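You operate a simulated robot arm through the tools that you are given. There is no shell and no other tool. Be economical: measure what you need, move in short steps, check, and stop when the job is done.

You are at the controls of a simulated two-armed robot. One attempt, no reset.

Task
Pick up the tall card with one hand, pass it to the other hand and put it on the second board from the bottom of the dark shelf. Push the mill drawer shut. Pull the fuse drawer open. Any order will do.

Only the result counts: the job must be done as asked and must still hold three seconds after the hand-in. Knocking over, shifting, dropping, spilling or breaking anything else fails it.

Robot
Two 7-joint arms with fingered hands on one trunk, on a base that drives. Base frame: it is fixed to the floor where the robot stands at the start and does not move with it; the origin is under the middle of the robot, x ahead of it, y to its left, z up. Units: mm, rad, N and s.
The left shoulder is at the start at [24, 104, 1346], the right one opposite. With the tool pointing down near the work surface each hand reaches from about 200 to 560 mm from the robot's upright axis, wherever it stands, measured 20 degrees to its own side. Places, roughly: fuse drawer [-3600, -6000, 600]; mill drawer [-4400, -5200, 800]; second board of the dark shelf [2400, 2300, 500]. Payload 2.4 kg a hand.
The TCP of each hand is the grasp point between the finger pads, 17 mm short of the fingertips. In the tool frame z runs along the fingers and y along their closing line. The gripper opens to 88 mm. The gripper's body begins 47 mm behind the TCP. The gripper is a hand of 2 fingers: y runs from the thumb to the fingers, the wrist lies at [0, 0, -165] in the tool frame, and closing takes about 1.5 s.
Orientation is told as [roll, pitch, yaw] about the base's x, y, z axes, in that order, counted from this pose: with the fingers straight down and closing along the base's y, the tool's x points along the base's -x, its y along +y and its z along -z.

Tools
- The arms move only by the tool nudge_tool. It takes "left_targets", "right_targets" or both (then of equal length, played together; a hand with none holds still); each is text: rows parted by semicolons, each of 7 numbers parted by spaces: the turn, a rotation vector about the tool's x, y, z in rad, then the shift along the tool's x, y, z in mm, then the opening, from 0 (shut) to 1 (fully open). In form: rx ry rz tx ty tz fingers; .... A call has 1 to 12 rows; each row shifts and turns the commanded pose from where the row before left it, along the tool's axes as they then stand. A row lasts 0.2 s, in which the tool goes at most 50 mm and 0.15 rad; a call with a longer step from one row to the next is refused whole, and so is a gripper value outside its range. Where a pose cannot be reached the arm comes as near as it can. A force on the tool above 40 N (or 10 N above the force at the start of the call, whichever is more), or a blocked arm, ends the call early, and 0.2 s more pass. The fingers move at their own pace (about 153 mm/s each) and stop on an object; they squeeze with about 31 N. The grip force told is the motor's: it shows also when the fingers shut on nothing. Time passes only in rows, and 0.2 s behind the last, so rows that do not move let the fingers close. It gives the time, the measured TCP pose, the force on the tool (base axes), the opening and the grip force at its end, in the units of the frame above (readings bear some noise), with the torque about the TCP (base axes, N m) and any sound that the robot's microphone picked up.
- Cameras (640 x 400 px; columns grow to the right, rows downward): "scene" is now at [116.1, -20.2, 1273.9]; the picture's right is [-0.22, -0.98, 0.00], its down [-0.10, 0.02, -0.99] and it looks along [0.97, -0.22, -0.10] (base axes); focal length 214 px, centre (320, 200). "left" rides on the left gripper at [-50, 3, -63] in its tool frame; the picture's right is [-0.06, -1.00, 0.00], its down [0.78, -0.05, -0.62] and it looks along [0.62, -0.04, 0.79] (tool axes); focal length 275 px, centre (320, 200). "right" rides on the right gripper at [50, 3, -64] in its tool frame; the picture's right is [-0.06, 1.00, 0.00], its down [-0.78, -0.05, -0.62] and it looks along [-0.62, -0.04, 0.79] (tool axes); focal length 275 px, centre (320, 200). There is no depth. A picture from a camera that has moved, and an enlarged one, comes with that camera's place and axes in the base frame and with its lens.
- get_image(camera): a new picture of that camera. No time passes.
- move_column(by): slides the trunk up (or, below 0, down) by that many mm; the arms and the scene camera ride with it, the base frame stays. It gives what a move gives, with no picture.
- roll_base(legs): drives the robot by 1 to 6 legs, each [ahead, left, turn to the left] in mm, mm and rad, along the robot's own axes; the way and the turn of a leg run together, so that a leg with both is an arc; at most 1500 mm and 3.142 rad a leg. The arms and the cameras ride along, it lands a little off, and it stops where it bumps. It gives what a move gives.
- set_grasp(shape, hand): the hand has 2 fingers and takes this shape, open, in about a second: jaw (thumb against the fingers, like two jaws); tri (thumb and two fingers); tip (a fingertip pinch); poke (one finger out to press); point (the index stretched); flat (the hand flat); cup (the hand cupped); fist (a fist). The gripper value then closes the fingers along that shape, each until it touches; the sizes above hold for jaw. It gives what a move gives, with no picture.
- aim_head(pan, tilt): turns the head with the scene camera to pan (to the left, within 1.047 rad either way) and tilt (down, from -0.506 to 1.204), counted from straight ahead of the robot. It gives what a move gives.
- inspect(camera, box): a new picture of the part [left, top, right, bottom] of that camera's present view, enlarged. No time passes.
- close_job(): hands the job in; it is judged then, once.

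Work in short steps. Places have to be worked out from the pictures, the camera data and where the tool is seen: move nearer, look again, correct. Check each grasp and each placing, and mend what went wrong. You have 165 turns and 138 pictures in all, those below and enlarged ones among them. Open the grippers and draw the arms clear of the work before you hand the job in, unless the task says otherwise; then end with one line.

The tools are called after "Request:" by a JSON object that holds its "fn" and its "kwargs". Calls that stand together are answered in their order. nudge_tool: Moves the arms, as the interface text tells. Its arguments: {"type":"object","properties":{"left_targets":{"type":"string"},"right_targets":{"type":"string"}},"required":[]} The other tools are called the same way: move_column (by) slides the trunk up or down; set_grasp (shape, hand) gives the hand a shape; roll_base (legs) drives the base; aim_head (pan, tilt) turns the head that bears the scene camera; get_image (camera) takes a picture; inspect (camera, box) takes an enlarged picture of a part of a camera's view; close_job () hands the job in.

At the start:

```text
clock: 0.0
left_tcp_pos: [398.8, 103.8, 1244.9]
left_ee_rot: [0.0, 0.0, -0.001]
left_wrist_force: [0.2, 0.3, 0.3]
left_torque: [0.01, 0.01, 0.0]
left_width: 88.0
left_gripper_force: 0.0
left_shape: jaw
right_tcp_pos: [292.7, -204.5, 1330.9]
right_ee_rot: [0.0, -0.002, 0.0]
right_wrist_force: [0.9, -0.4, 0.3]
right_torque: [0.02, 0.03, -0.02]
right_width: 87.9
right_gripper_force: 0.1
right_shape: jaw
trunk travel left (down, up): [-575.0, 275.0]
robot x, y, heading: [0.8, -1.8, 0.003]
head pan, tilt: [-0.22, 0.103]
```

scene: 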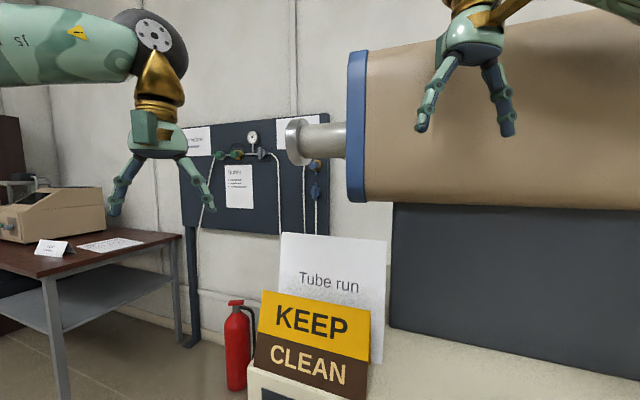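
right: 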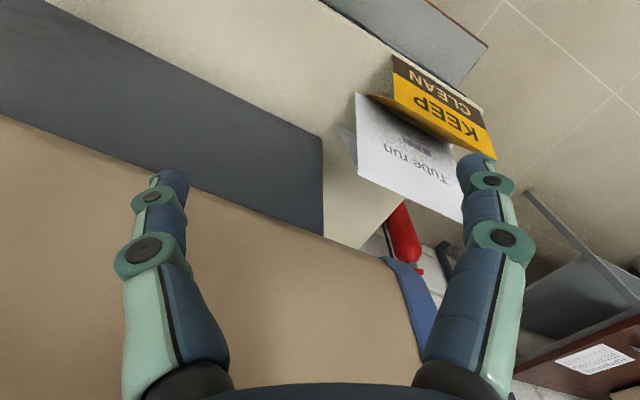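
left: 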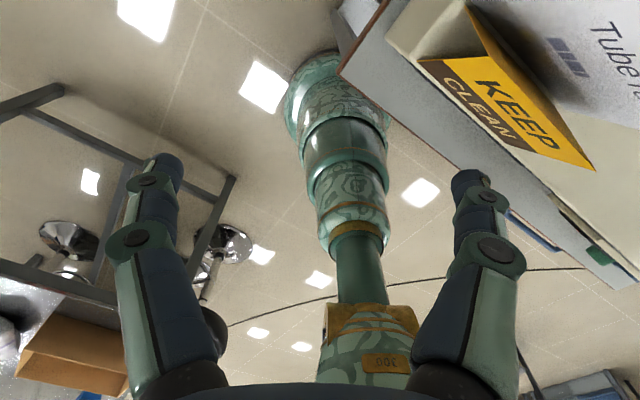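

The tall card "Tube run" seems to stand behind a KEEP CLEAN sign, ahead and slightly right. I look down for more detail.

Request:
{"fn": "aim_head", "kwargs": {"pan": -0.25, "tilt": 0.7}}

Request:
{"fn": "get_image", "kwargs": {"camera": "scene"}}

```text
clock: 1.0
left_tcp_pos: [397.8, 103.3, 1246.1]
left_ee_rot: [0.0, -0.002, -0.001]
left_wrist_force: [0.3, -0.2, 0.4]
left_torque: [0.0, -0.02, -0.03]
left_width: 88.0
left_gripper_force: 0.0
left_shape: jaw
right_tcp_pos: [293.3, -203.2, 1331.1]
right_ee_rot: [0.001, -0.001, 0.0]
right_wrist_force: [-0.2, 0.0, -0.1]
right_torque: [0.0, 0.02, 0.02]
right_width: 87.8
right_gripper_force: 0.0
right_shape: jaw
trunk travel left (down, up): [-575.0, 275.0]
robot x, y, heading: [0.4, -1.5, 0.002]
head pan, tilt: [-0.25, 0.7]
```

```text
134 pictures are left
camera scene: at [108.5, -21.1, 1219.6], right [-0.25, -0.97, 0.0], down [-0.62, 0.16, -0.77], along [0.74, -0.19, -0.64], focal length 214 px, centre (320, 200)
```

scene: 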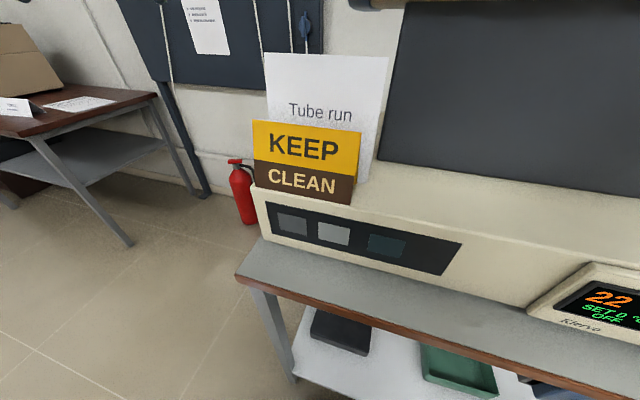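

The card stands just behind the sign on the furnace housing. I enlarge the views.

Request:
{"fn": "inspect", "kwargs": {"camera": "scene", "box": [220, 30, 420, 230]}}

Request:
{"fn": "inspect", "kwargs": {"camera": "right", "box": [320, 40, 500, 240]}}

Request:
{"fn": "inspect", "kwargs": {"camera": "left", "box": [380, 0, 640, 200]}}

```text
2.00 times, centred on (320, 130) of scene
camera zoom: at [108.5, -21.1, 1219.6], right [-0.25, -0.97, 0.0], down [-0.62, 0.16, -0.77], along [0.74, -0.19, -0.64], focal length 429 px, centre (320, 340)
```

zoom: 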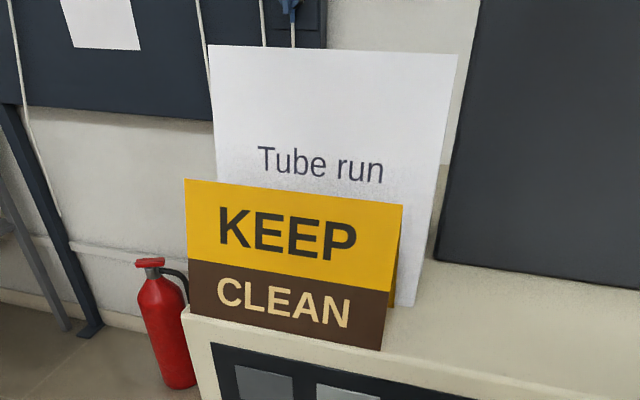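

```text
2.00 times, centred on (410, 140) of right
camera zoom: at [243.8, -200.3, 1394.5], right [0.06, 1.0, 0.0], down [0.78, -0.05, 0.62], along [0.62, -0.04, -0.79], focal length 551 px, centre (140, 320)
```

zoom: 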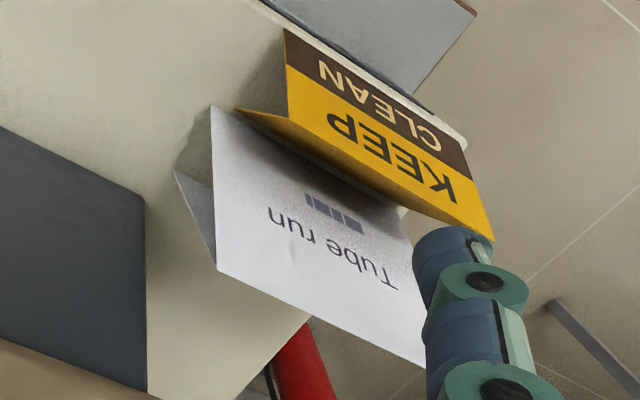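

```text
2.00 times, centred on (510, 100) of left
camera zoom: at [447.7, 106.9, 1310.3], right [0.06, -1.0, 0.0], down [-0.78, -0.05, 0.62], along [-0.62, -0.04, -0.79], focal length 551 px, centre (-60, 400)
```

zoom: 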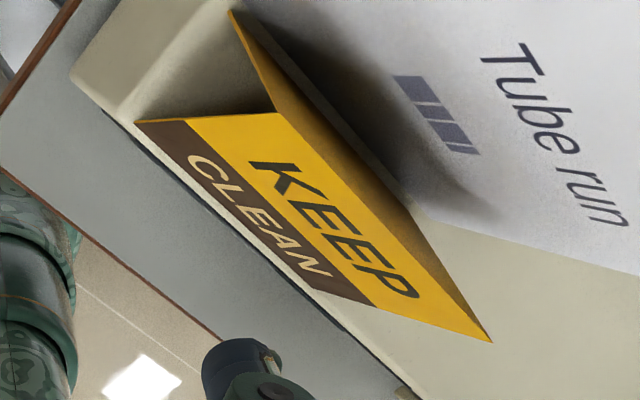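

The cards are A-tents: the ridge of the tall one runs from about (379,-174) to (463,-35) at z≈1188, bottom z≈1023; the sign in front tops out at z≈1116. I will take the left end with the left hand: first turn it in place (yaw ≈59°, then tilt).

Request:
{"fn": "nudge_tool", "kwargs": {"left_targets": "0 0 -0.147 0 0 0 1;0 0 -0.147 0 0 0 1;0 0 -0.147 0 0 0 1;0 0 -0.147 0 0 0 1;0 0 -0.147 0 0 0 1;0 0 -0.147 0 0 0 1;0 0 -0.147 0 0 0 1;0 0.14 0 0 0 0 1;0 0.14 0 0 0 0 1;0 0.14 0 0 0 0 1;0 0.14 0 0 0 0 1;0 0.14 0 0 0 0 1"}}

Request:
{"fn": "get_image", "kwargs": {"camera": "scene"}}

```text
clock: 3.6
left_tcp_pos: [399.7, 103.2, 1244.8]
left_ee_rot: [0.001, 0.703, 1.029]
left_wrist_force: [0.9, -0.5, -0.8]
left_torque: [0.04, -0.04, -0.02]
left_width: 87.7
left_gripper_force: 0.1
left_shape: jaw
right_tcp_pos: [293.0, -202.9, 1330.9]
right_ee_rot: [0.001, 0.001, -0.001]
right_wrist_force: [-0.8, 0.0, 0.1]
right_torque: [0.04, 0.04, 0.02]
right_width: 87.8
right_gripper_force: 0.1
right_shape: jaw
trunk travel left (down, up): [-575.0, 275.0]
robot x, y, heading: [0.5, 2.2, -0.001]
head pan, tilt: [-0.25, 0.7]
```

```text
130 pictures are left
camera scene: at [108.6, -21.0, 1219.5], right [-0.25, -0.97, 0.0], down [-0.62, 0.16, -0.76], along [0.74, -0.19, -0.64], focal length 214 px, centre (320, 200)
```

scene: 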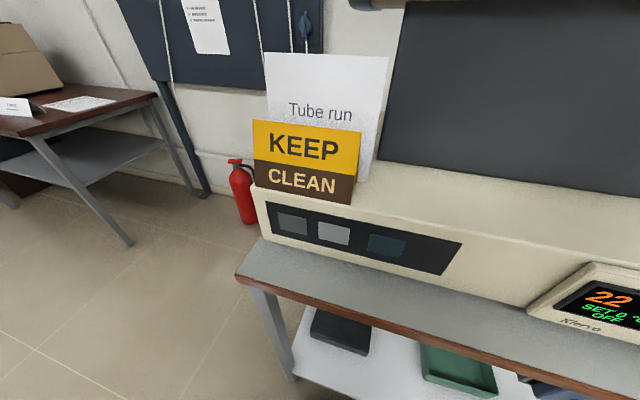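

Orientation is right. I move the left hand to a point off the left end of the card.

Request:
{"fn": "nudge_tool", "kwargs": {"left_targets": "0 0 0 -2.3 -31.4 12.8 1;0 0 0 -2.3 -31.4 12.8 1;0 0 0 -2.3 -31.4 12.8 1;0 0 0 -2.3 -31.4 12.8 1"}}

Request:
{"fn": "aim_head", "kwargs": {"pan": -0.2, "tilt": 0.3}}

Request:
{"fn": "get_image", "kwargs": {"camera": "scene"}}

Request:
{"fn": "get_image", "kwargs": {"camera": "left"}}

Request:
{"fn": "get_image", "kwargs": {"camera": "right"}}

```text
clock: 4.6
left_tcp_pos: [486.7, 18.1, 1200.9]
left_ee_rot: [0.0, 0.699, 1.026]
left_wrist_force: [-0.3, -0.5, -0.5]
left_torque: [0.02, -0.02, 0.02]
left_width: 87.7
left_gripper_force: 0.0
left_shape: jaw
left hand out of reach, approached as far as the arm can: row 4
right_tcp_pos: [293.0, -204.4, 1330.2]
right_ee_rot: [0.001, 0.001, 0.002]
right_wrist_force: [-1.0, -0.6, 0.6]
right_torque: [0.04, 0.02, 0.03]
right_width: 87.8
right_gripper_force: 0.1
right_shape: jaw
trunk travel left (down, up): [-575.0, 275.0]
robot x, y, heading: [-0.1, -4.2, 0.001]
head pan, tilt: [-0.25, 0.7]
```

```text
clock: 5.5
left_tcp_pos: [486.6, 19.2, 1201.7]
left_ee_rot: [0.001, 0.7, 1.031]
left_wrist_force: [-0.6, -0.2, 0.2]
left_torque: [0.0, 0.0, 0.0]
left_width: 87.8
left_gripper_force: 0.0
left_shape: jaw
right_tcp_pos: [293.2, -203.8, 1331.2]
right_ee_rot: [0.0, 0.0, 0.0]
right_wrist_force: [0.1, 0.8, -0.1]
right_torque: [0.02, 0.03, -0.01]
right_width: 88.0
right_gripper_force: 0.1
right_shape: jaw
trunk travel left (down, up): [-575.0, 275.0]
robot x, y, heading: [3.1, -0.3, 0.003]
head pan, tilt: [-0.201, 0.3]
```

```text
129 pictures are left
camera scene: at [117.7, -18.7, 1255.5], right [-0.2, -0.98, 0.0], down [-0.29, 0.06, -0.95], along [0.94, -0.19, -0.3], focal length 214 px, centre (320, 200)
```

scene: 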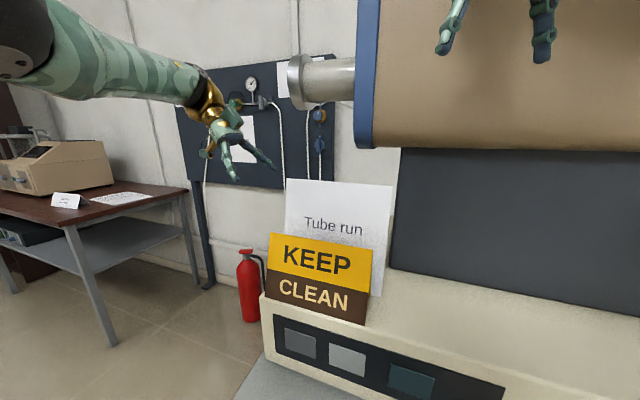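

```text
128 pictures are left
camera left: at [524.4, 89.4, 1219.1], right [0.88, -0.47, -0.04], down [-0.06, -0.2, 0.98], along [-0.47, -0.86, -0.2], focal length 275 px, centre (320, 200)
```

left: 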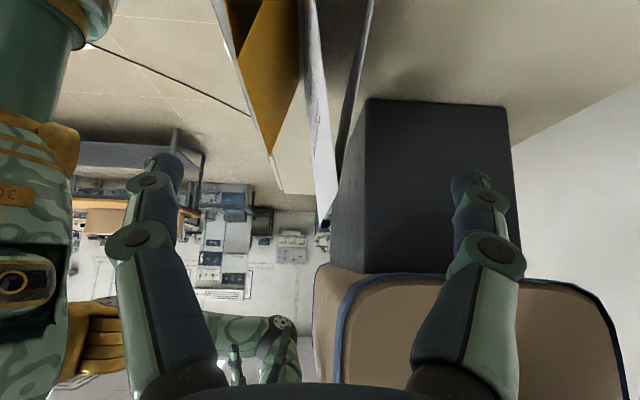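

```text
127 pictures are left
camera right: at [243.8, -200.3, 1394.5], right [0.06, 1.0, 0.0], down [0.78, -0.05, 0.62], along [0.62, -0.04, -0.79], focal length 275 px, centre (320, 200)
```

right: 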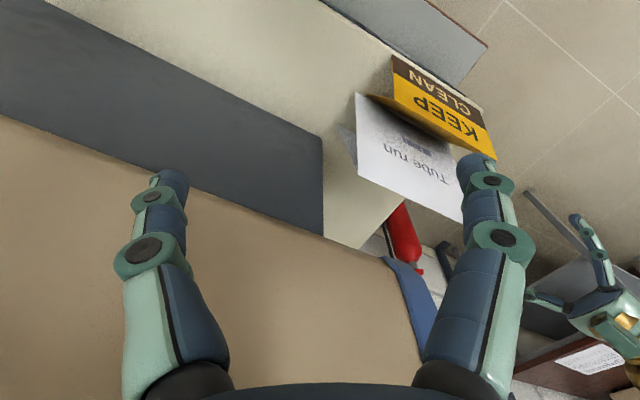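

The left camera now looks along the card. I enlarge it to fix the ridge.

Request:
{"fn": "inspect", "kwargs": {"camera": "left", "box": [220, 80, 420, 260]}}

Request:
{"fn": "inspect", "kwargs": {"camera": "scene", "box": [200, 100, 420, 300]}}

```text
2.22 times, centred on (320, 170) of left
camera zoom: at [524.4, 89.4, 1219.1], right [0.88, -0.47, -0.04], down [-0.06, -0.2, 0.98], along [-0.47, -0.86, -0.2], focal length 612 px, centre (320, 267)
```

zoom: 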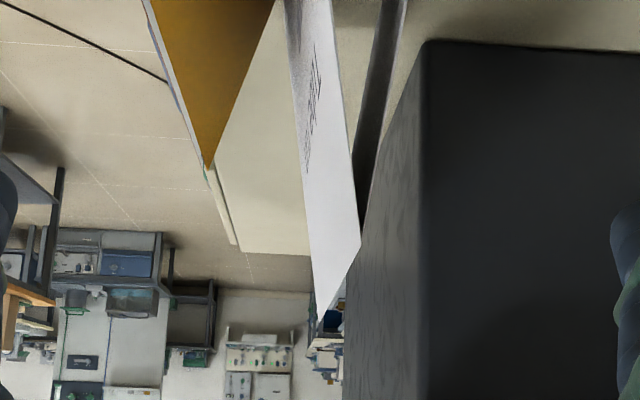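

```text
2.00 times, centred on (310, 200) of scene
camera zoom: at [117.7, -18.7, 1255.5], right [-0.2, -0.98, 0.0], down [-0.29, 0.06, -0.95], along [0.94, -0.19, -0.3], focal length 429 px, centre (340, 200)
```

zoom: 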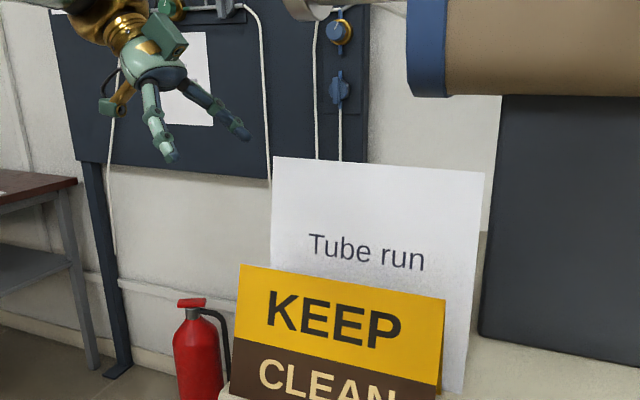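

The two cameras agree: ridge (466,-35)→(380,-174), z≈1187. I go in three quarters of the way and check.

Request:
{"fn": "nudge_tool", "kwargs": {"left_targets": "0 0 0 8.9 -2.4 20 1;0 0 0 8.9 -2.4 20 1;0 0 0 8.9 -2.4 20 1"}}

Request:
{"fn": "get_image", "kwargs": {"camera": "left"}}

Request:
{"fn": "inspect", "kwargs": {"camera": "scene", "box": [200, 100, 420, 300]}}

```text
clock: 6.3
left_tcp_pos: [461.3, -36.0, 1171.9]
left_ee_rot: [0.001, 0.7, 1.031]
left_wrist_force: [0.8, 0.5, 0.8]
left_torque: [0.01, -0.02, 0.01]
left_width: 87.7
left_gripper_force: 0.1
left_shape: jaw
right_tcp_pos: [292.9, -203.8, 1331.2]
right_ee_rot: [0.0, -0.001, -0.001]
right_wrist_force: [0.3, 0.8, 0.5]
right_torque: [0.01, 0.02, -0.03]
right_width: 87.9
right_gripper_force: 0.0
right_shape: jaw
trunk travel left (down, up): [-575.0, 275.0]
robot x, y, heading: [1.9, -0.3, -0.002]
head pan, tilt: [-0.201, 0.3]
```

```text
124 pictures are left
camera left: at [499.5, 33.8, 1189.0], right [0.88, -0.47, -0.04], down [-0.06, -0.2, 0.98], along [-0.47, -0.86, -0.2], focal length 275 px, centre (320, 200)
```

left: 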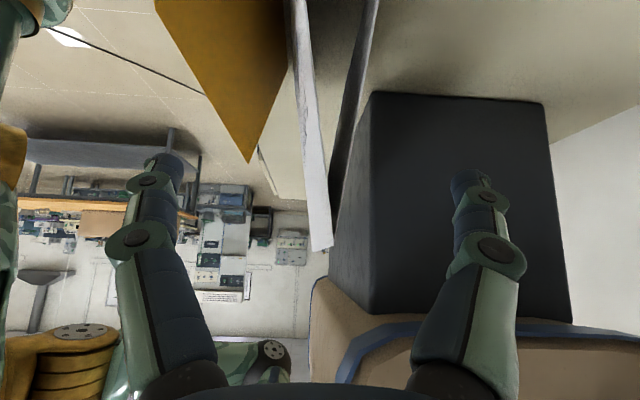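

```text
2.00 times, centred on (310, 200) of scene
camera zoom: at [117.7, -19.0, 1255.6], right [-0.2, -0.98, 0.0], down [-0.29, 0.06, -0.96], along [0.94, -0.19, -0.3], focal length 429 px, centre (340, 200)
```

zoom: 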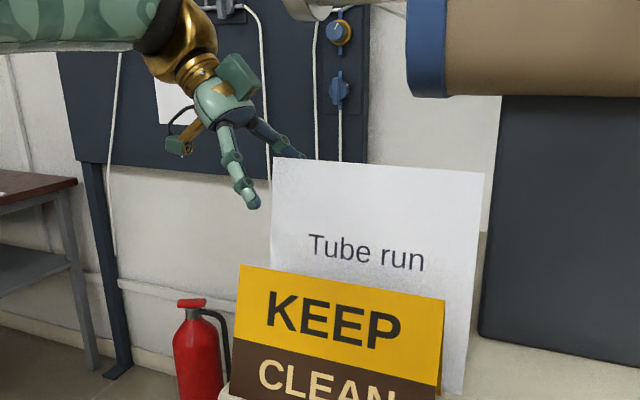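

The fingers straddle the card evenly. One last step in, then close.

Request:
{"fn": "nudge_tool", "kwargs": {"left_targets": "0 0 0 5 -2 14 1;0 0 0 5 -2 14 1;0 0 0 0 0 0 1;0 0 0 0 0 0 0.1;0 0 0 0 0 0 0;0 0 0 0 0 0 0;0 0 0 0 0 0 0;0 0 0 0 0 0 0;0 0 0 0 0 0 0;0 0 0 0 0 0 0"}}

Request:
{"fn": "inspect", "kwargs": {"camera": "scene", "box": [200, 100, 420, 300]}}

```text
clock: 8.5
left_tcp_pos: [454.2, -60.8, 1157.9]
left_ee_rot: [0.001, 0.701, 1.029]
left_wrist_force: [0.0, -0.3, 0.3]
left_torque: [-0.01, 0.01, 0.03]
left_width: 6.8
left_gripper_force: 31.4
left_shape: jaw
right_tcp_pos: [292.8, -202.9, 1329.8]
right_ee_rot: [0.001, 0.001, -0.001]
right_wrist_force: [0.0, 0.3, 0.0]
right_torque: [-0.02, -0.02, 0.01]
right_width: 88.2
right_gripper_force: 0.0
right_shape: jaw
trunk travel left (down, up): [-575.0, 275.0]
robot x, y, heading: [-0.7, 1.7, -0.0]
head pan, tilt: [-0.201, 0.3]
```

```text
2.00 times, centred on (310, 200) of scene
camera zoom: at [117.6, -18.8, 1255.6], right [-0.2, -0.98, 0.0], down [-0.29, 0.06, -0.96], along [0.94, -0.19, -0.3], focal length 429 px, centre (340, 200)
```

zoom: 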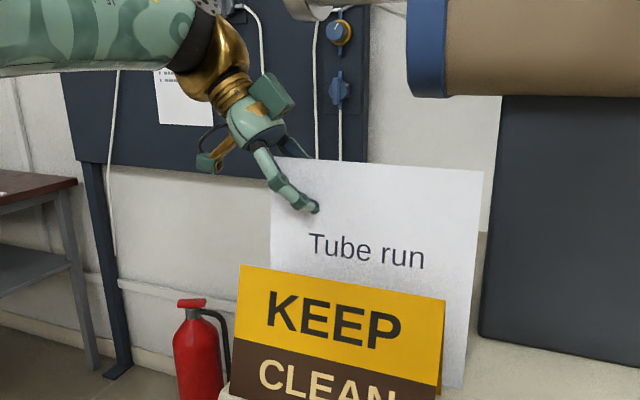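

Grip holds (width 6.8, as expected for the tent). I lift straight up first, then rise while drawing slightly back toward the robot and left, clearing both sign and furnace.

Request:
{"fn": "nudge_tool", "kwargs": {"left_targets": "0 0 0 6.4 0 -7.7 0;0 0 0 6.4 0 -7.7 0;0 0 0 6.8 5 -20.5 0;0 0 0 6.8 5 -20.5 0;0 0 0 6.8 5 -20.5 0"}}

Request:
{"fn": "get_image", "kwargs": {"camera": "scene"}}

Request:
{"fn": "get_image", "kwargs": {"camera": "left"}}

```text
clock: 9.7
left_tcp_pos: [453.0, -32.5, 1238.2]
left_ee_rot: [0.002, 0.701, 1.028]
left_wrist_force: [-0.4, -0.2, -0.4]
left_torque: [0.03, -0.02, 0.0]
left_width: 7.1
left_gripper_force: 31.3
left_shape: jaw
right_tcp_pos: [292.8, -203.6, 1330.4]
right_ee_rot: [0.0, 0.001, -0.001]
right_wrist_force: [0.4, -0.7, 0.0]
right_torque: [0.0, 0.0, -0.02]
right_width: 88.2
right_gripper_force: 0.1
right_shape: jaw
trunk travel left (down, up): [-575.0, 275.0]
robot x, y, heading: [-0.1, 2.9, -0.0]
head pan, tilt: [-0.201, 0.3]
```

```text
121 pictures are left
camera scene: at [117.6, -18.6, 1255.6], right [-0.2, -0.98, 0.0], down [-0.29, 0.06, -0.96], along [0.94, -0.19, -0.3], focal length 214 px, centre (320, 200)
```

scene: 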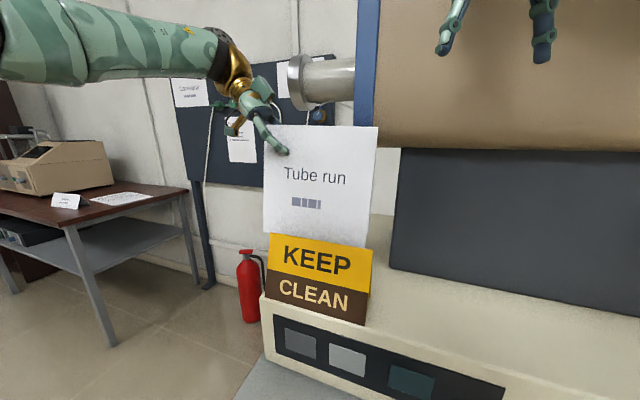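

```text
120 pictures are left
camera left: at [490.8, 37.9, 1256.0], right [0.88, -0.47, -0.04], down [-0.06, -0.2, 0.98], along [-0.47, -0.86, -0.2], focal length 275 px, centre (320, 200)
```

left: 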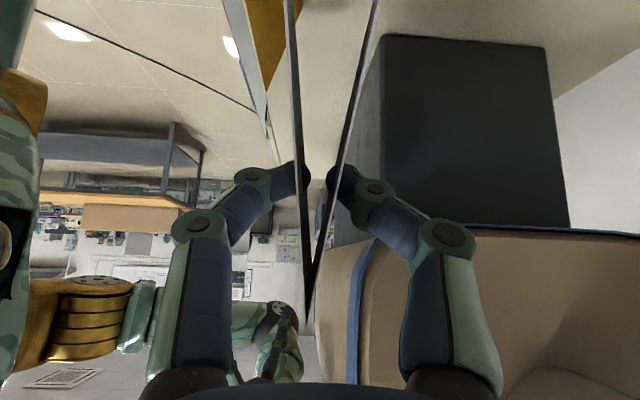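

Clear of both; I rise further and then draw back toward the robot, over the sign.

Request:
{"fn": "nudge_tool", "kwargs": {"left_targets": "0 0 0 12.9 8 -15.3 0;0 0 0 12.9 8 -15.3 0;0 0 0 6 10 -8 0;0 0 0 0 30 0 0;0 0 0 0 30 0 0;0 0 0 0 30 0 0"}}

Request:
{"fn": "get_image", "kwargs": {"camera": "scene"}}

Request:
{"fn": "get_image", "kwargs": {"camera": "right"}}

```text
clock: 11.1
left_tcp_pos: [351.8, 28.5, 1289.3]
left_ee_rot: [0.0, 0.7, 1.032]
left_wrist_force: [-1.2, 0.1, -0.5]
left_torque: [-0.02, 0.01, 0.03]
left_width: 7.5
left_gripper_force: 30.7
left_shape: jaw
right_tcp_pos: [293.3, -203.8, 1331.7]
right_ee_rot: [0.001, 0.001, 0.0]
right_wrist_force: [0.4, -0.2, 0.3]
right_torque: [-0.03, -0.05, -0.02]
right_width: 88.1
right_gripper_force: 0.0
right_shape: jaw
trunk travel left (down, up): [-575.0, 275.0]
robot x, y, heading: [-2.6, -0.8, 0.001]
head pan, tilt: [-0.201, 0.3]
```

```text
119 pictures are left
camera scene: at [117.3, -18.3, 1255.6], right [-0.2, -0.98, 0.0], down [-0.29, 0.06, -0.96], along [0.94, -0.19, -0.3], focal length 214 px, centre (320, 200)
```

scene: 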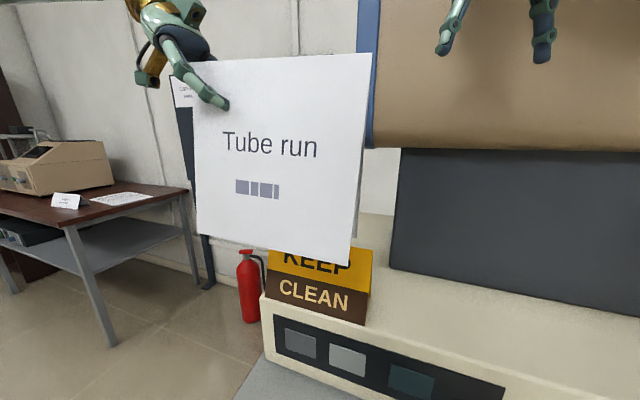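

```text
118 pictures are left
camera right: at [243.5, -199.8, 1394.6], right [0.06, 1.0, 0.0], down [0.78, -0.05, 0.62], along [0.62, -0.04, -0.79], focal length 275 px, centre (320, 200)
```

right: 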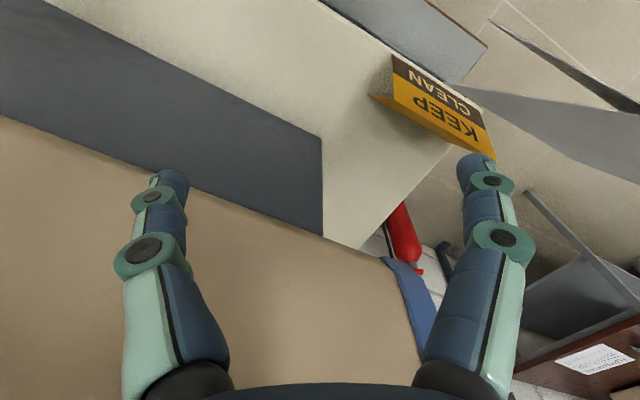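

The sign stands undisturbed. Now I turn the right hand in the same yaw, tilted toward the card's right end.

Request:
{"fn": "nudge_tool", "kwargs": {"right_targets": "0 0 -0.147 0 0 0 1;0 0 -0.147 0 0 0 1;0 0 -0.147 0 0 0 1;0 0 -0.147 0 0 0 1;0 0 -0.147 0 0 0 1;0 0 -0.147 0 0 0 1;0 0 -0.147 0 0 0 1;0 -0.15 0 0 0 0 1;0 -0.15 0 0 0 0 1;0 -0.15 0 0 0 0 1;0 -0.15 0 0 0 0 1;0 -0.15 0 0 0 0 1"}}

Request:
{"fn": "nudge_tool", "kwargs": {"right_targets": "0 -0.15 0 0 0 0 1;0 -0.15 0 0 0 0 1"}}

Request:
{"fn": "get_image", "kwargs": {"camera": "right"}}

Request:
{"fn": "get_image", "kwargs": {"camera": "scene"}}

```text
clock: 13.7
left_tcp_pos: [353.0, 26.9, 1289.3]
left_ee_rot: [0.0, 0.698, 1.03]
left_wrist_force: [0.2, -0.4, -0.7]
left_torque: [0.02, 0.01, -0.01]
left_width: 7.3
left_gripper_force: 31.2
left_shape: jaw
right_tcp_pos: [292.1, -203.9, 1331.3]
right_ee_rot: [-0.003, -0.751, 1.03]
right_wrist_force: [0.3, -0.8, -0.3]
right_torque: [-0.01, 0.02, -0.02]
right_width: 87.7
right_gripper_force: 0.1
right_shape: jaw
trunk travel left (down, up): [-575.0, 275.0]
robot x, y, heading: [0.8, -1.6, -0.002]
head pan, tilt: [-0.201, 0.3]
```

```text
clock: 14.3
left_tcp_pos: [353.3, 27.3, 1289.4]
left_ee_rot: [0.0, 0.699, 1.028]
left_wrist_force: [1.4, 0.2, -0.3]
left_torque: [0.01, 0.01, 0.03]
left_width: 7.4
left_gripper_force: 31.4
left_shape: jaw
right_tcp_pos: [293.1, -202.3, 1331.6]
right_ee_rot: [0.0, -1.05, 1.026]
right_wrist_force: [1.0, 0.0, -0.7]
right_torque: [-0.01, 0.01, 0.01]
right_width: 87.8
right_gripper_force: 0.1
right_shape: jaw
trunk travel left (down, up): [-575.0, 275.0]
robot x, y, heading: [0.7, 3.7, -0.002]
head pan, tilt: [-0.201, 0.3]
```

```text
117 pictures are left
camera right: at [249.5, -269.8, 1319.4], right [-0.84, 0.54, 0.05], down [-0.04, -0.15, 0.99], along [0.54, 0.83, 0.15], focal length 275 px, centre (320, 200)
```

right: 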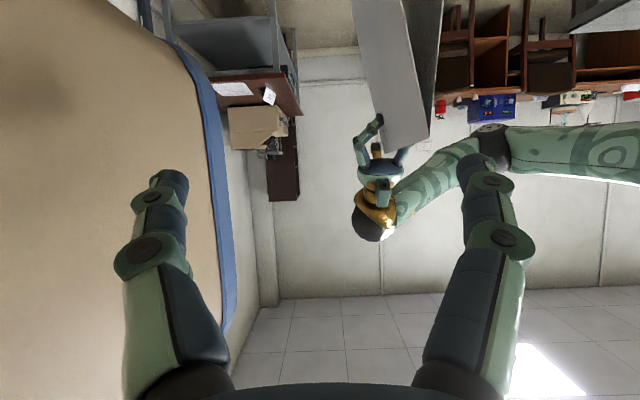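

```text
116 pictures are left
camera scene: at [117.6, -18.8, 1255.6], right [-0.2, -0.98, 0.0], down [-0.29, 0.06, -0.96], along [0.94, -0.19, -0.3], focal length 214 px, centre (320, 200)
```

scene: 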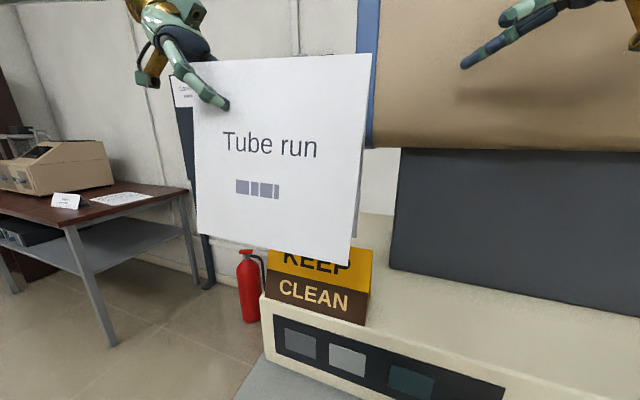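

Both cameras put the card's right top corner at about (284,-88,1311). I move the right hand to a pre-grasp 50 mm short of it.

Request:
{"fn": "nudge_tool", "kwargs": {"right_targets": "0 0 0 7 33.5 20 1;0 0 0 7.2 33.5 38.6 1"}}

Request:
{"fn": "get_image", "kwargs": {"camera": "right"}}

Request:
{"fn": "get_image", "kwargs": {"camera": "left"}}

```text
refused: row 2 steps farther than a row can; nothing moved
```

```text
115 pictures are left
camera right: at [249.5, -269.8, 1319.4], right [-0.84, 0.54, 0.05], down [-0.04, -0.15, 0.99], along [0.54, 0.83, 0.15], focal length 275 px, centre (320, 200)
```

right: 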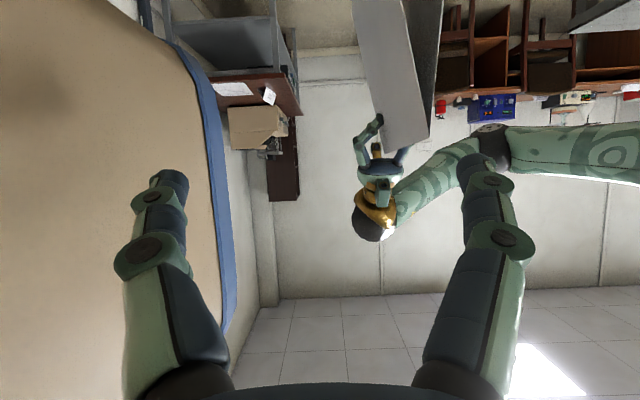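

```text
114 pictures are left
camera left: at [390.8, 96.1, 1306.1], right [0.88, -0.47, -0.04], down [-0.06, -0.2, 0.98], along [-0.47, -0.86, -0.2], focal length 275 px, centre (320, 200)
```

left: 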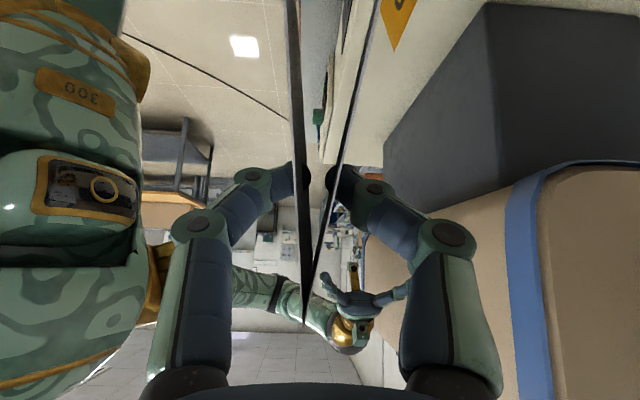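

The step was a touch too long; I split it into four rows.

Request:
{"fn": "nudge_tool", "kwargs": {"right_targets": "0 0 0 3.5 16.8 14.6 1;0 0 0 3.5 16.8 14.6 1;0 0 0 3.5 16.8 14.6 1;0 0 0 3.5 16.8 14.6 1"}}

Request:
{"fn": "get_image", "kwargs": {"camera": "right"}}

```text
clock: 15.3
left_tcp_pos: [352.8, 26.8, 1289.3]
left_ee_rot: [0.001, 0.7, 1.03]
left_wrist_force: [0.0, -0.3, 0.3]
left_torque: [0.02, 0.04, 0.03]
left_width: 7.3
left_gripper_force: 31.3
left_shape: jaw
right_tcp_pos: [285.9, -145.2, 1292.8]
right_ee_rot: [0.002, -1.049, 1.027]
right_wrist_force: [0.5, 0.2, 0.3]
right_torque: [0.01, 0.04, 0.01]
right_width: 88.1
right_gripper_force: 0.2
right_shape: jaw
right hand out of reach, approached as far as the arm can: row 3, 4
trunk travel left (down, up): [-575.0, 275.0]
robot x, y, heading: [1.4, 2.0, -0.002]
head pan, tilt: [-0.201, 0.3]
```

```text
113 pictures are left
camera right: at [241.9, -212.2, 1281.6], right [-0.84, 0.54, 0.05], down [-0.03, -0.15, 0.99], along [0.54, 0.83, 0.14], focal length 275 px, centre (320, 200)
```

right: 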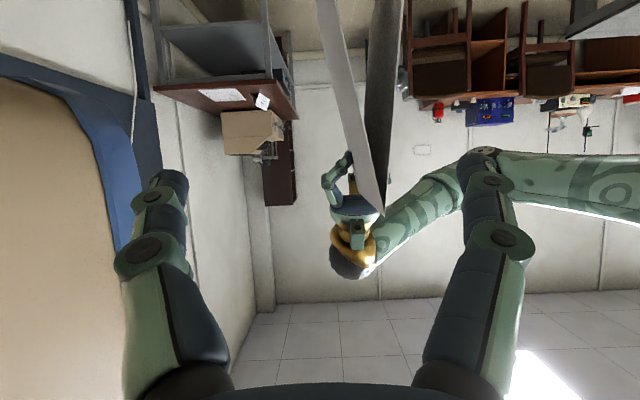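

The right arm folds too tightly there. I shift the card 40 mm away from the robot (left hand) and bring the right hand's commanded pose back outward.

Request:
{"fn": "nudge_tool", "kwargs": {"left_targets": "0 0 0 0 -20 0 0;0 0 0 0 -20 0 0;0 0 0 0 0 0 0", "right_targets": "0 0 0 0 -20 0 1;0 0 0 0 -20 0 1;0 0 0 0 0 0 1"}}

Request:
{"fn": "get_image", "kwargs": {"camera": "right"}}

```text
clock: 16.1
left_tcp_pos: [389.5, 5.9, 1289.0]
left_ee_rot: [0.0, 0.699, 1.029]
left_wrist_force: [0.6, 0.1, -0.4]
left_torque: [0.03, -0.02, -0.01]
left_width: 7.1
left_gripper_force: 31.2
left_shape: jaw
right_tcp_pos: [317.6, -167.3, 1295.2]
right_ee_rot: [0.0, -1.048, 1.028]
right_wrist_force: [-0.1, -0.2, -0.1]
right_torque: [0.01, 0.02, -0.01]
right_width: 87.8
right_gripper_force: 0.2
right_shape: jaw
trunk travel left (down, up): [-575.0, 275.0]
robot x, y, heading: [-2.4, -2.4, -0.0]
head pan, tilt: [-0.201, 0.3]
```

```text
112 pictures are left
camera right: at [274.8, -232.8, 1283.3], right [-0.84, 0.54, 0.05], down [-0.03, -0.15, 0.99], along [0.54, 0.83, 0.14], focal length 275 px, centre (320, 200)
```

right: 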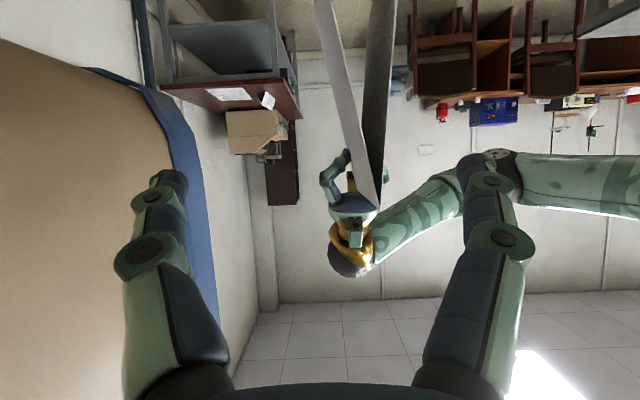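

The hand is back in reach; target TCP is about (334,-88,1286). I first centre the fingers sideways, then go in most of the way.

Request:
{"fn": "nudge_tool", "kwargs": {"right_targets": "0 0 0 0 26.8 0 1;0 0 0 -10 0 23.5 1;0 0 0 -10 0 23.5 1"}}

Request:
{"fn": "get_image", "kwargs": {"camera": "right"}}

Request:
{"fn": "get_image", "kwargs": {"camera": "left"}}

```text
clock: 16.9
left_tcp_pos: [388.4, 6.1, 1288.3]
left_ee_rot: [0.001, 0.7, 1.03]
left_wrist_force: [-0.8, -0.6, -1.0]
left_torque: [0.0, 0.03, -0.01]
left_width: 7.2
left_gripper_force: 30.6
left_shape: jaw
right_tcp_pos: [318.7, -109.7, 1288.9]
right_ee_rot: [0.0, -1.049, 1.029]
right_wrist_force: [-0.1, -0.1, -0.2]
right_torque: [-0.02, 0.01, 0.01]
right_width: 87.9
right_gripper_force: 0.1
right_shape: jaw
trunk travel left (down, up): [-575.0, 275.0]
robot x, y, heading: [0.5, 0.4, 0.001]
head pan, tilt: [-0.201, 0.3]
```

```text
111 pictures are left
camera right: at [275.7, -175.8, 1277.7], right [-0.84, 0.54, 0.05], down [-0.03, -0.15, 0.99], along [0.54, 0.83, 0.14], focal length 275 px, centre (320, 200)
```

right: 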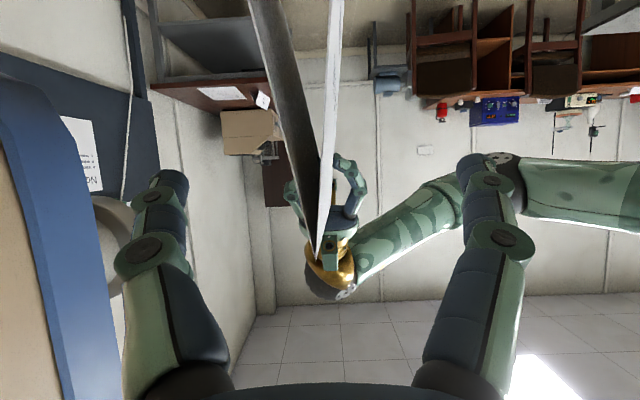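

```text
110 pictures are left
camera left: at [426.3, 76.0, 1305.2], right [0.88, -0.47, -0.04], down [-0.06, -0.2, 0.98], along [-0.47, -0.86, -0.2], focal length 275 px, centre (320, 200)
```

left: 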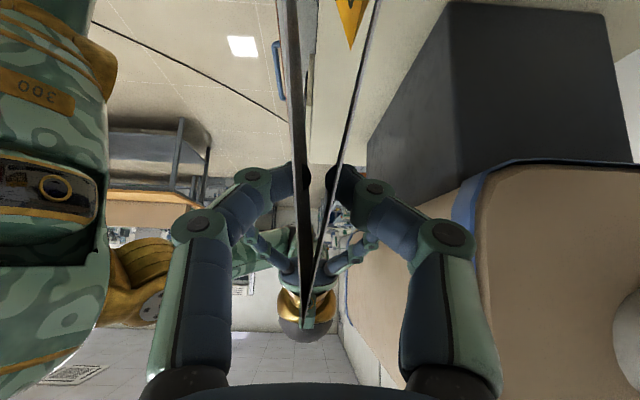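

Centred on the card from both views. Last step in, then close the right hand.

Request:
{"fn": "nudge_tool", "kwargs": {"right_targets": "0 0 0 -5.2 0 12 1;0 0 0 -5.2 0 12 1;0 0 0 0 0 0 0.1;0 0 0 0 0 0 0;0 0 0 0 0 0 0;0 0 0 0 0 0 0;0 0 0 0 0 0 0;0 0 0 0 0 0 0;0 0 0 0 0 0 0"}}

Request:
{"fn": "get_image", "kwargs": {"camera": "right"}}

Request:
{"fn": "get_image", "kwargs": {"camera": "scene"}}

```text
clock: 18.9
left_tcp_pos: [387.2, 6.6, 1288.4]
left_ee_rot: [-0.001, 0.701, 1.029]
left_wrist_force: [-2.4, -3.6, 0.5]
left_torque: [-0.03, 0.04, -0.03]
left_width: 7.3
left_gripper_force: 30.9
left_shape: jaw
right_tcp_pos: [333.0, -87.1, 1285.3]
right_ee_rot: [0.0, -1.048, 1.029]
right_wrist_force: [2.4, 3.0, 0.4]
right_torque: [0.0, -0.03, 0.05]
right_width: 4.2
right_gripper_force: 30.7
right_shape: jaw
trunk travel left (down, up): [-575.0, 275.0]
robot x, y, heading: [-0.1, 0.3, 0.005]
head pan, tilt: [-0.201, 0.3]
```

```text
109 pictures are left
camera right: at [289.9, -154.5, 1273.9], right [-0.84, 0.54, 0.05], down [-0.03, -0.15, 0.99], along [0.54, 0.83, 0.14], focal length 275 px, centre (320, 200)
```

right: 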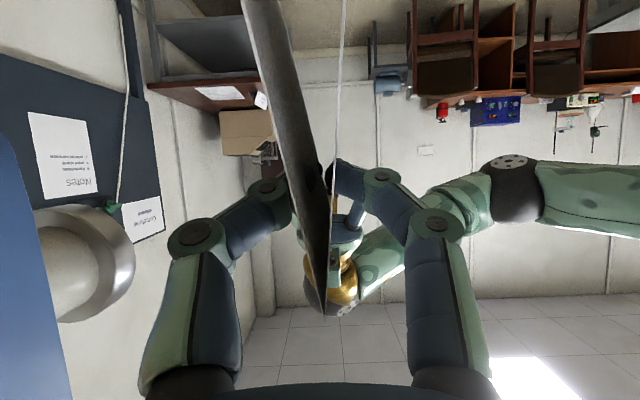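

```text
108 pictures are left
camera scene: at [117.7, -18.8, 1255.6], right [-0.2, -0.98, 0.0], down [-0.29, 0.06, -0.96], along [0.94, -0.19, -0.3], focal length 214 px, centre (320, 200)
```

scene: 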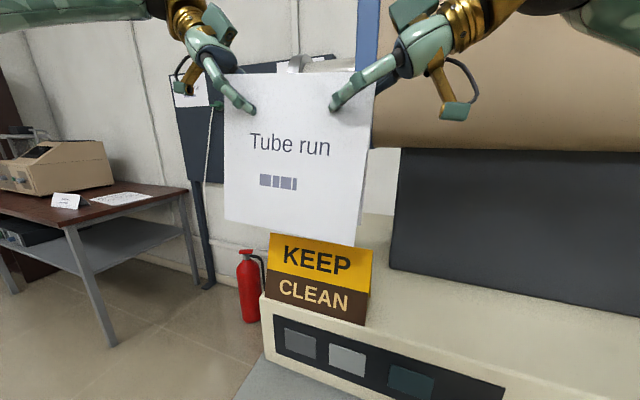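

Both hands hold it. I let go with the left and back it off along its own fingers.

Request:
{"fn": "nudge_tool", "kwargs": {"left_targets": "0 0 0 0 0 0 1;0 0 0 0 0 0 1;0 0 0 0 0 0 1;0 0 0 0 0 0 1;0 0 0 0 0 0 1;0 0 0 -5 0 -20 1;0 0 0 -5 0 -20 1;0 0 0 -5 0 -20 1;0 0 0 -5 0 -20 1;0 0 0 0 0 0 1"}}

Request:
{"fn": "get_image", "kwargs": {"camera": "scene"}}

```text
clock: 21.1
left_tcp_pos: [421.9, 63.6, 1336.2]
left_ee_rot: [0.001, 0.699, 1.032]
left_wrist_force: [-0.4, 0.6, 0.0]
left_torque: [0.01, -0.04, -0.02]
left_width: 88.3
left_gripper_force: 0.1
left_shape: jaw
right_tcp_pos: [333.6, -88.9, 1285.1]
right_ee_rot: [0.0, -1.049, 1.029]
right_wrist_force: [-0.7, -0.6, -0.3]
right_torque: [0.0, 0.01, -0.01]
right_width: 4.7
right_gripper_force: 31.2
right_shape: jaw
trunk travel left (down, up): [-575.0, 275.0]
robot x, y, heading: [-3.5, 4.2, -0.003]
head pan, tilt: [-0.201, 0.3]
```

```text
107 pictures are left
camera scene: at [117.7, -18.8, 1255.6], right [-0.2, -0.98, 0.0], down [-0.29, 0.06, -0.96], along [0.94, -0.19, -0.3], focal length 214 px, centre (320, 200)
```

scene: 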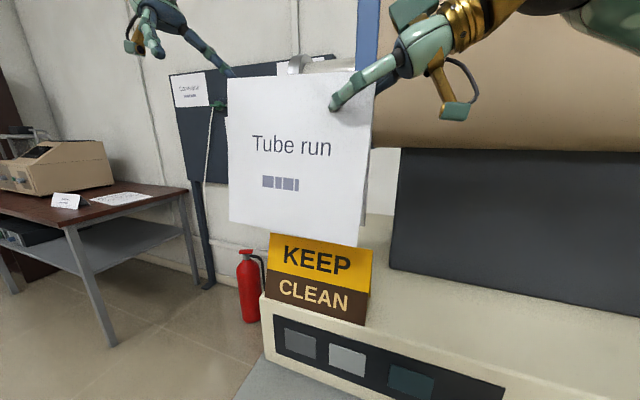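

The card is firmly in the right hand, level. Before driving I look left and right with the head.

Request:
{"fn": "aim_head", "kwargs": {"pan": 1.04, "tilt": 0.35}}

Request:
{"fn": "get_image", "kwargs": {"camera": "scene"}}

Request:
{"fn": "aim_head", "kwargs": {"pan": -1.04, "tilt": 0.35}}

Request:
{"fn": "get_image", "kwargs": {"camera": "scene"}}

```text
clock: 22.5
left_tcp_pos: [421.6, 64.2, 1335.9]
left_ee_rot: [-0.002, 0.699, 1.03]
left_wrist_force: [0.3, -0.2, 0.4]
left_torque: [-0.01, -0.05, 0.0]
left_width: 88.0
left_gripper_force: 0.1
left_shape: jaw
right_tcp_pos: [331.9, -88.3, 1285.4]
right_ee_rot: [0.001, -1.049, 1.028]
right_wrist_force: [0.0, 0.3, 0.6]
right_torque: [-0.01, 0.02, 0.02]
right_width: 4.6
right_gripper_force: 31.2
right_shape: jaw
trunk travel left (down, up): [-575.0, 275.0]
robot x, y, heading: [-0.8, 1.9, 0.004]
head pan, tilt: [1.04, 0.351]
```

```text
106 pictures are left
camera scene: at [73.4, 80.1, 1250.9], right [0.86, -0.51, 0.0], down [-0.17, -0.3, -0.94], along [0.48, 0.81, -0.34], focal length 214 px, centre (320, 200)
```

scene: 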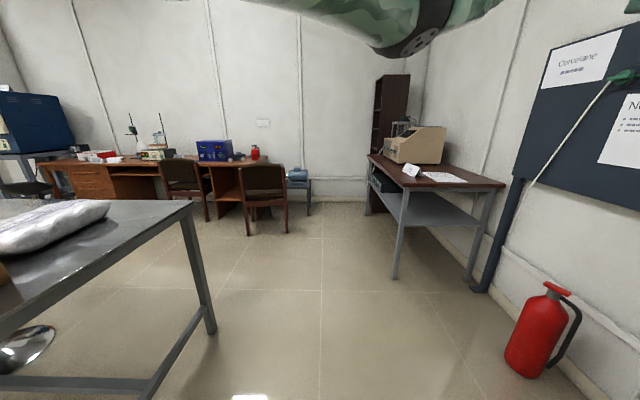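

```text
clock: 24.5
left_tcp_pos: [421.8, 64.4, 1335.6]
left_ee_rot: [-0.001, 0.701, 1.029]
left_wrist_force: [-0.3, 0.3, -0.5]
left_torque: [0.0, 0.02, 0.01]
left_width: 88.0
left_gripper_force: 0.1
left_shape: jaw
right_tcp_pos: [332.8, -87.7, 1286.0]
right_ee_rot: [0.0, -1.048, 1.027]
right_wrist_force: [0.0, 0.3, -0.2]
right_torque: [-0.01, -0.01, 0.03]
right_width: 4.7
right_gripper_force: 30.4
right_shape: jaw
trunk travel left (down, up): [-575.0, 275.0]
robot x, y, heading: [-0.0, 1.1, 0.0]
head pan, tilt: [-1.04, 0.351]
```

```text
105 pictures are left
camera scene: at [73.3, -80.4, 1250.9], right [-0.86, -0.51, 0.0], down [-0.17, 0.3, -0.94], along [0.48, -0.81, -0.34], focal length 214 px, centre (320, 200)
```

scene: 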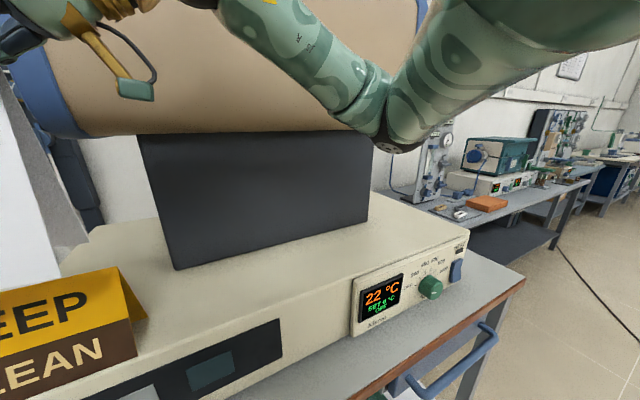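

The dark shelf stands at the far left, beyond the table with the tan machine; the passage in between looks free. I back straight off 250 mm, then turn left a bit and look again.

Request:
{"fn": "roll_base", "kwargs": {"legs": [[-250, 0, 0]]}}

Request:
{"fn": "roll_base", "kwargs": {"legs": [[0, 0, 0.9]]}}

Request:
{"fn": "aim_head", "kwargs": {"pan": 0.0, "tilt": 0.35}}

Request:
{"fn": "get_image", "kwargs": {"camera": "scene"}}

```text
clock: 26.3
left_tcp_pos: [172.0, 66.8, 1335.7]
left_ee_rot: [0.0, 0.701, 1.033]
left_wrist_force: [-0.1, 0.6, 1.2]
left_torque: [-0.01, 0.01, -0.01]
left_width: 88.2
left_gripper_force: 0.0
left_shape: jaw
right_tcp_pos: [83.7, -86.8, 1285.1]
right_ee_rot: [0.001, -1.049, 1.033]
right_wrist_force: [-0.1, -0.9, 0.9]
right_torque: [-0.04, -0.02, 0.0]
right_width: 4.6
right_gripper_force: 31.1
right_shape: jaw
trunk travel left (down, up): [-575.0, 275.0]
robot x, y, heading: [-248.7, 1.7, -0.001]
head pan, tilt: [-1.04, 0.351]
```

```text
clock: 29.0
left_tcp_pos: [-34.1, 368.9, 1336.0]
left_ee_rot: [-0.001, 0.7, 1.926]
left_wrist_force: [-0.4, 0.3, 0.0]
left_torque: [0.0, 0.01, 0.03]
left_width: 87.8
left_gripper_force: 0.1
left_shape: jaw
right_tcp_pos: [28.4, 204.6, 1284.7]
right_ee_rot: [-0.001, -1.049, 1.921]
right_wrist_force: [0.2, 0.2, 0.2]
right_torque: [0.02, 0.02, 0.02]
right_width: 4.6
right_gripper_force: 31.3
right_shape: jaw
trunk travel left (down, up): [-575.0, 275.0]
robot x, y, heading: [-246.5, 0.6, 0.894]
head pan, tilt: [-1.04, 0.351]
```

```text
clock: 30.3
left_tcp_pos: [-33.6, 368.8, 1335.4]
left_ee_rot: [0.003, 0.7, 1.927]
left_wrist_force: [-0.1, 0.4, 0.4]
left_torque: [-0.02, -0.03, 0.0]
left_width: 87.7
left_gripper_force: 0.0
left_shape: jaw
right_tcp_pos: [27.4, 205.4, 1285.4]
right_ee_rot: [0.0, -1.049, 1.923]
right_wrist_force: [0.0, -0.8, 0.3]
right_torque: [-0.01, -0.02, 0.0]
right_width: 4.8
right_gripper_force: 30.9
right_shape: jaw
trunk travel left (down, up): [-575.0, 275.0]
robot x, y, heading: [-247.8, 1.3, 0.898]
head pan, tilt: [0.0, 0.351]
```

```text
104 pictures are left
camera scene: at [-174.1, 93.2, 1250.9], right [0.78, -0.63, 0.0], down [-0.22, -0.27, -0.94], along [0.59, 0.73, -0.34], focal length 214 px, centre (320, 200)
```

scene: 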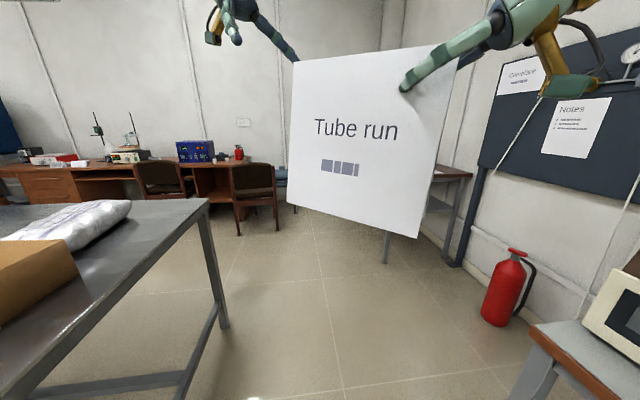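

The way ahead between the tables is clear. I drive 1200 mm ahead, then look toward the shelf.

Request:
{"fn": "roll_base", "kwargs": {"legs": [[1200, 0, 0]]}}

Request:
{"fn": "aim_head", "kwargs": {"pan": -0.3, "tilt": 0.5}}

Request:
{"fn": "get_image", "kwargs": {"camera": "scene"}}

```text
clock: 36.3
left_tcp_pos: [720.3, 1291.3, 1335.1]
left_ee_rot: [0.002, 0.701, 1.913]
left_wrist_force: [-0.2, 0.8, 0.0]
left_torque: [0.01, 0.0, 0.03]
left_width: 88.1
left_gripper_force: 0.0
left_shape: jaw
right_tcp_pos: [782.2, 1125.7, 1284.8]
right_ee_rot: [0.002, -1.051, 1.911]
right_wrist_force: [1.4, -0.1, 0.1]
right_torque: [-0.01, 0.01, 0.02]
right_width: 4.8
right_gripper_force: 30.8
right_shape: jaw
trunk travel left (down, up): [-575.0, 275.0]
robot x, y, heading: [500.4, 926.4, 0.88]
head pan, tilt: [0.0, 0.351]
```

```text
clock: 37.1
left_tcp_pos: [720.4, 1289.4, 1336.1]
left_ee_rot: [-0.001, 0.699, 1.912]
left_wrist_force: [-0.1, 0.4, 0.9]
left_torque: [-0.02, 0.02, -0.02]
left_width: 88.4
left_gripper_force: 0.0
left_shape: jaw
right_tcp_pos: [780.7, 1125.1, 1286.1]
right_ee_rot: [0.002, -1.049, 1.911]
right_wrist_force: [-0.5, 0.2, 0.5]
right_torque: [-0.02, 0.0, 0.03]
right_width: 4.8
right_gripper_force: 30.9
right_shape: jaw
trunk travel left (down, up): [-575.0, 275.0]
robot x, y, heading: [504.1, 928.5, 0.881]
head pan, tilt: [-0.3, 0.499]
```

```text
103 pictures are left
camera scene: at [594.3, 995.5, 1237.2], right [0.55, -0.83, 0.0], down [-0.4, -0.26, -0.88], along [0.73, 0.48, -0.48], focal length 214 px, centre (320, 200)
```

scene: 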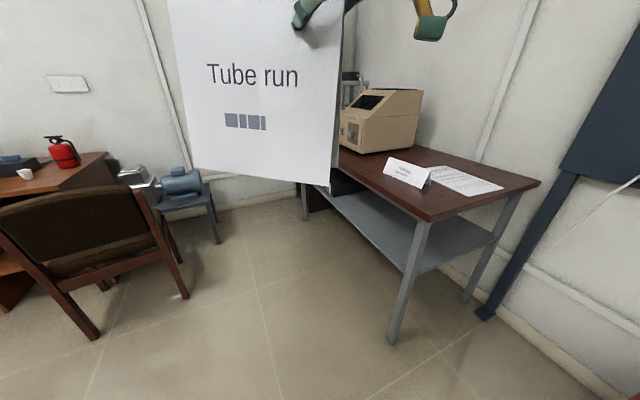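

The card hides the shelf. I turn the right hand so that it and the card point straight ahead of the robot, and shift it to the right.

Request:
{"fn": "nudge_tool", "kwargs": {"right_targets": "0.1276 0 0.0733 0 0 0 0;0.1276 0 0.0733 0 0 0 0;0.1276 0 0.0733 0 0 0 0;0.1276 0 0.0733 0 0 0 0;0.1276 0 0.0733 0 0 0 0;0.1276 0 0.0733 0 0 0 0;0.1276 0 0.0733 0 0 0 0;0 0 0 0 -40 0 0;0 0 0 0 -40 0 0;0 0 0 0 -40 0 0"}}

Request:
{"fn": "get_image", "kwargs": {"camera": "scene"}}

Request:
{"fn": "get_image", "kwargs": {"camera": "right"}}

```text
clock: 39.3
left_tcp_pos: [720.0, 1290.2, 1334.3]
left_ee_rot: [0.001, 0.698, 1.913]
left_wrist_force: [0.3, 0.2, 0.4]
left_torque: [-0.02, -0.01, 0.02]
left_width: 87.9
left_gripper_force: 0.1
left_shape: jaw
right_tcp_pos: [900.3, 1087.8, 1292.5]
right_ee_rot: [-0.001, -1.052, 0.882]
right_wrist_force: [-0.7, 0.5, 0.4]
right_torque: [0.01, -0.01, -0.01]
right_width: 5.3
right_gripper_force: 31.1
right_shape: jaw
right hand out of reach, approached as far as the arm can: row 2, 3, 4, 5, 8, 9
trunk travel left (down, up): [-575.0, 275.0]
robot x, y, heading: [504.7, 925.3, 0.88]
head pan, tilt: [-0.3, 0.499]
```

```text
102 pictures are left
camera scene: at [594.4, 994.9, 1237.2], right [0.55, -0.83, 0.0], down [-0.4, -0.26, -0.88], along [0.73, 0.48, -0.48], focal length 214 px, centre (320, 200)
```

scene: 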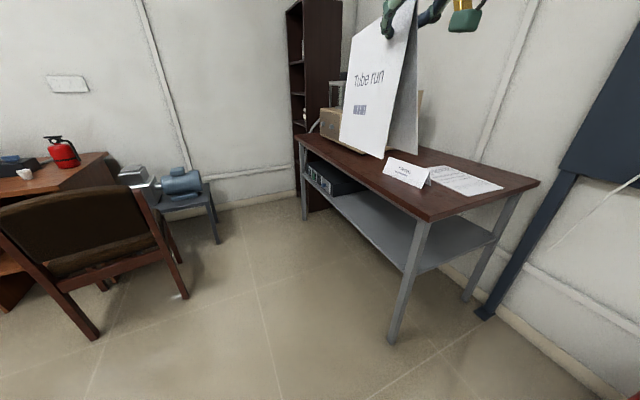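

```text
101 pictures are left
camera right: at [848.1, 1028.1, 1281.2], right [-0.75, 0.66, 0.05], down [-0.06, -0.14, 0.99], along [0.66, 0.74, 0.14], focal length 275 px, centre (320, 200)
```

right: 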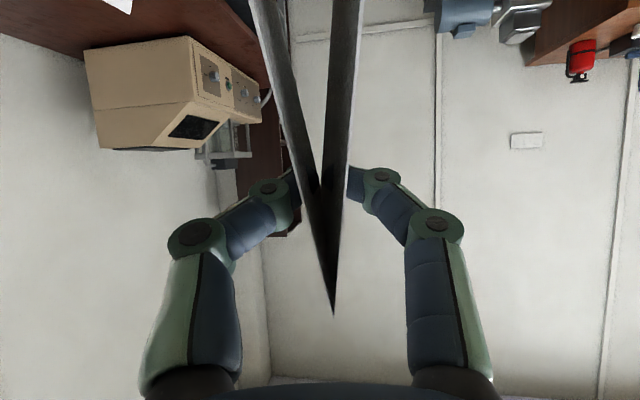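

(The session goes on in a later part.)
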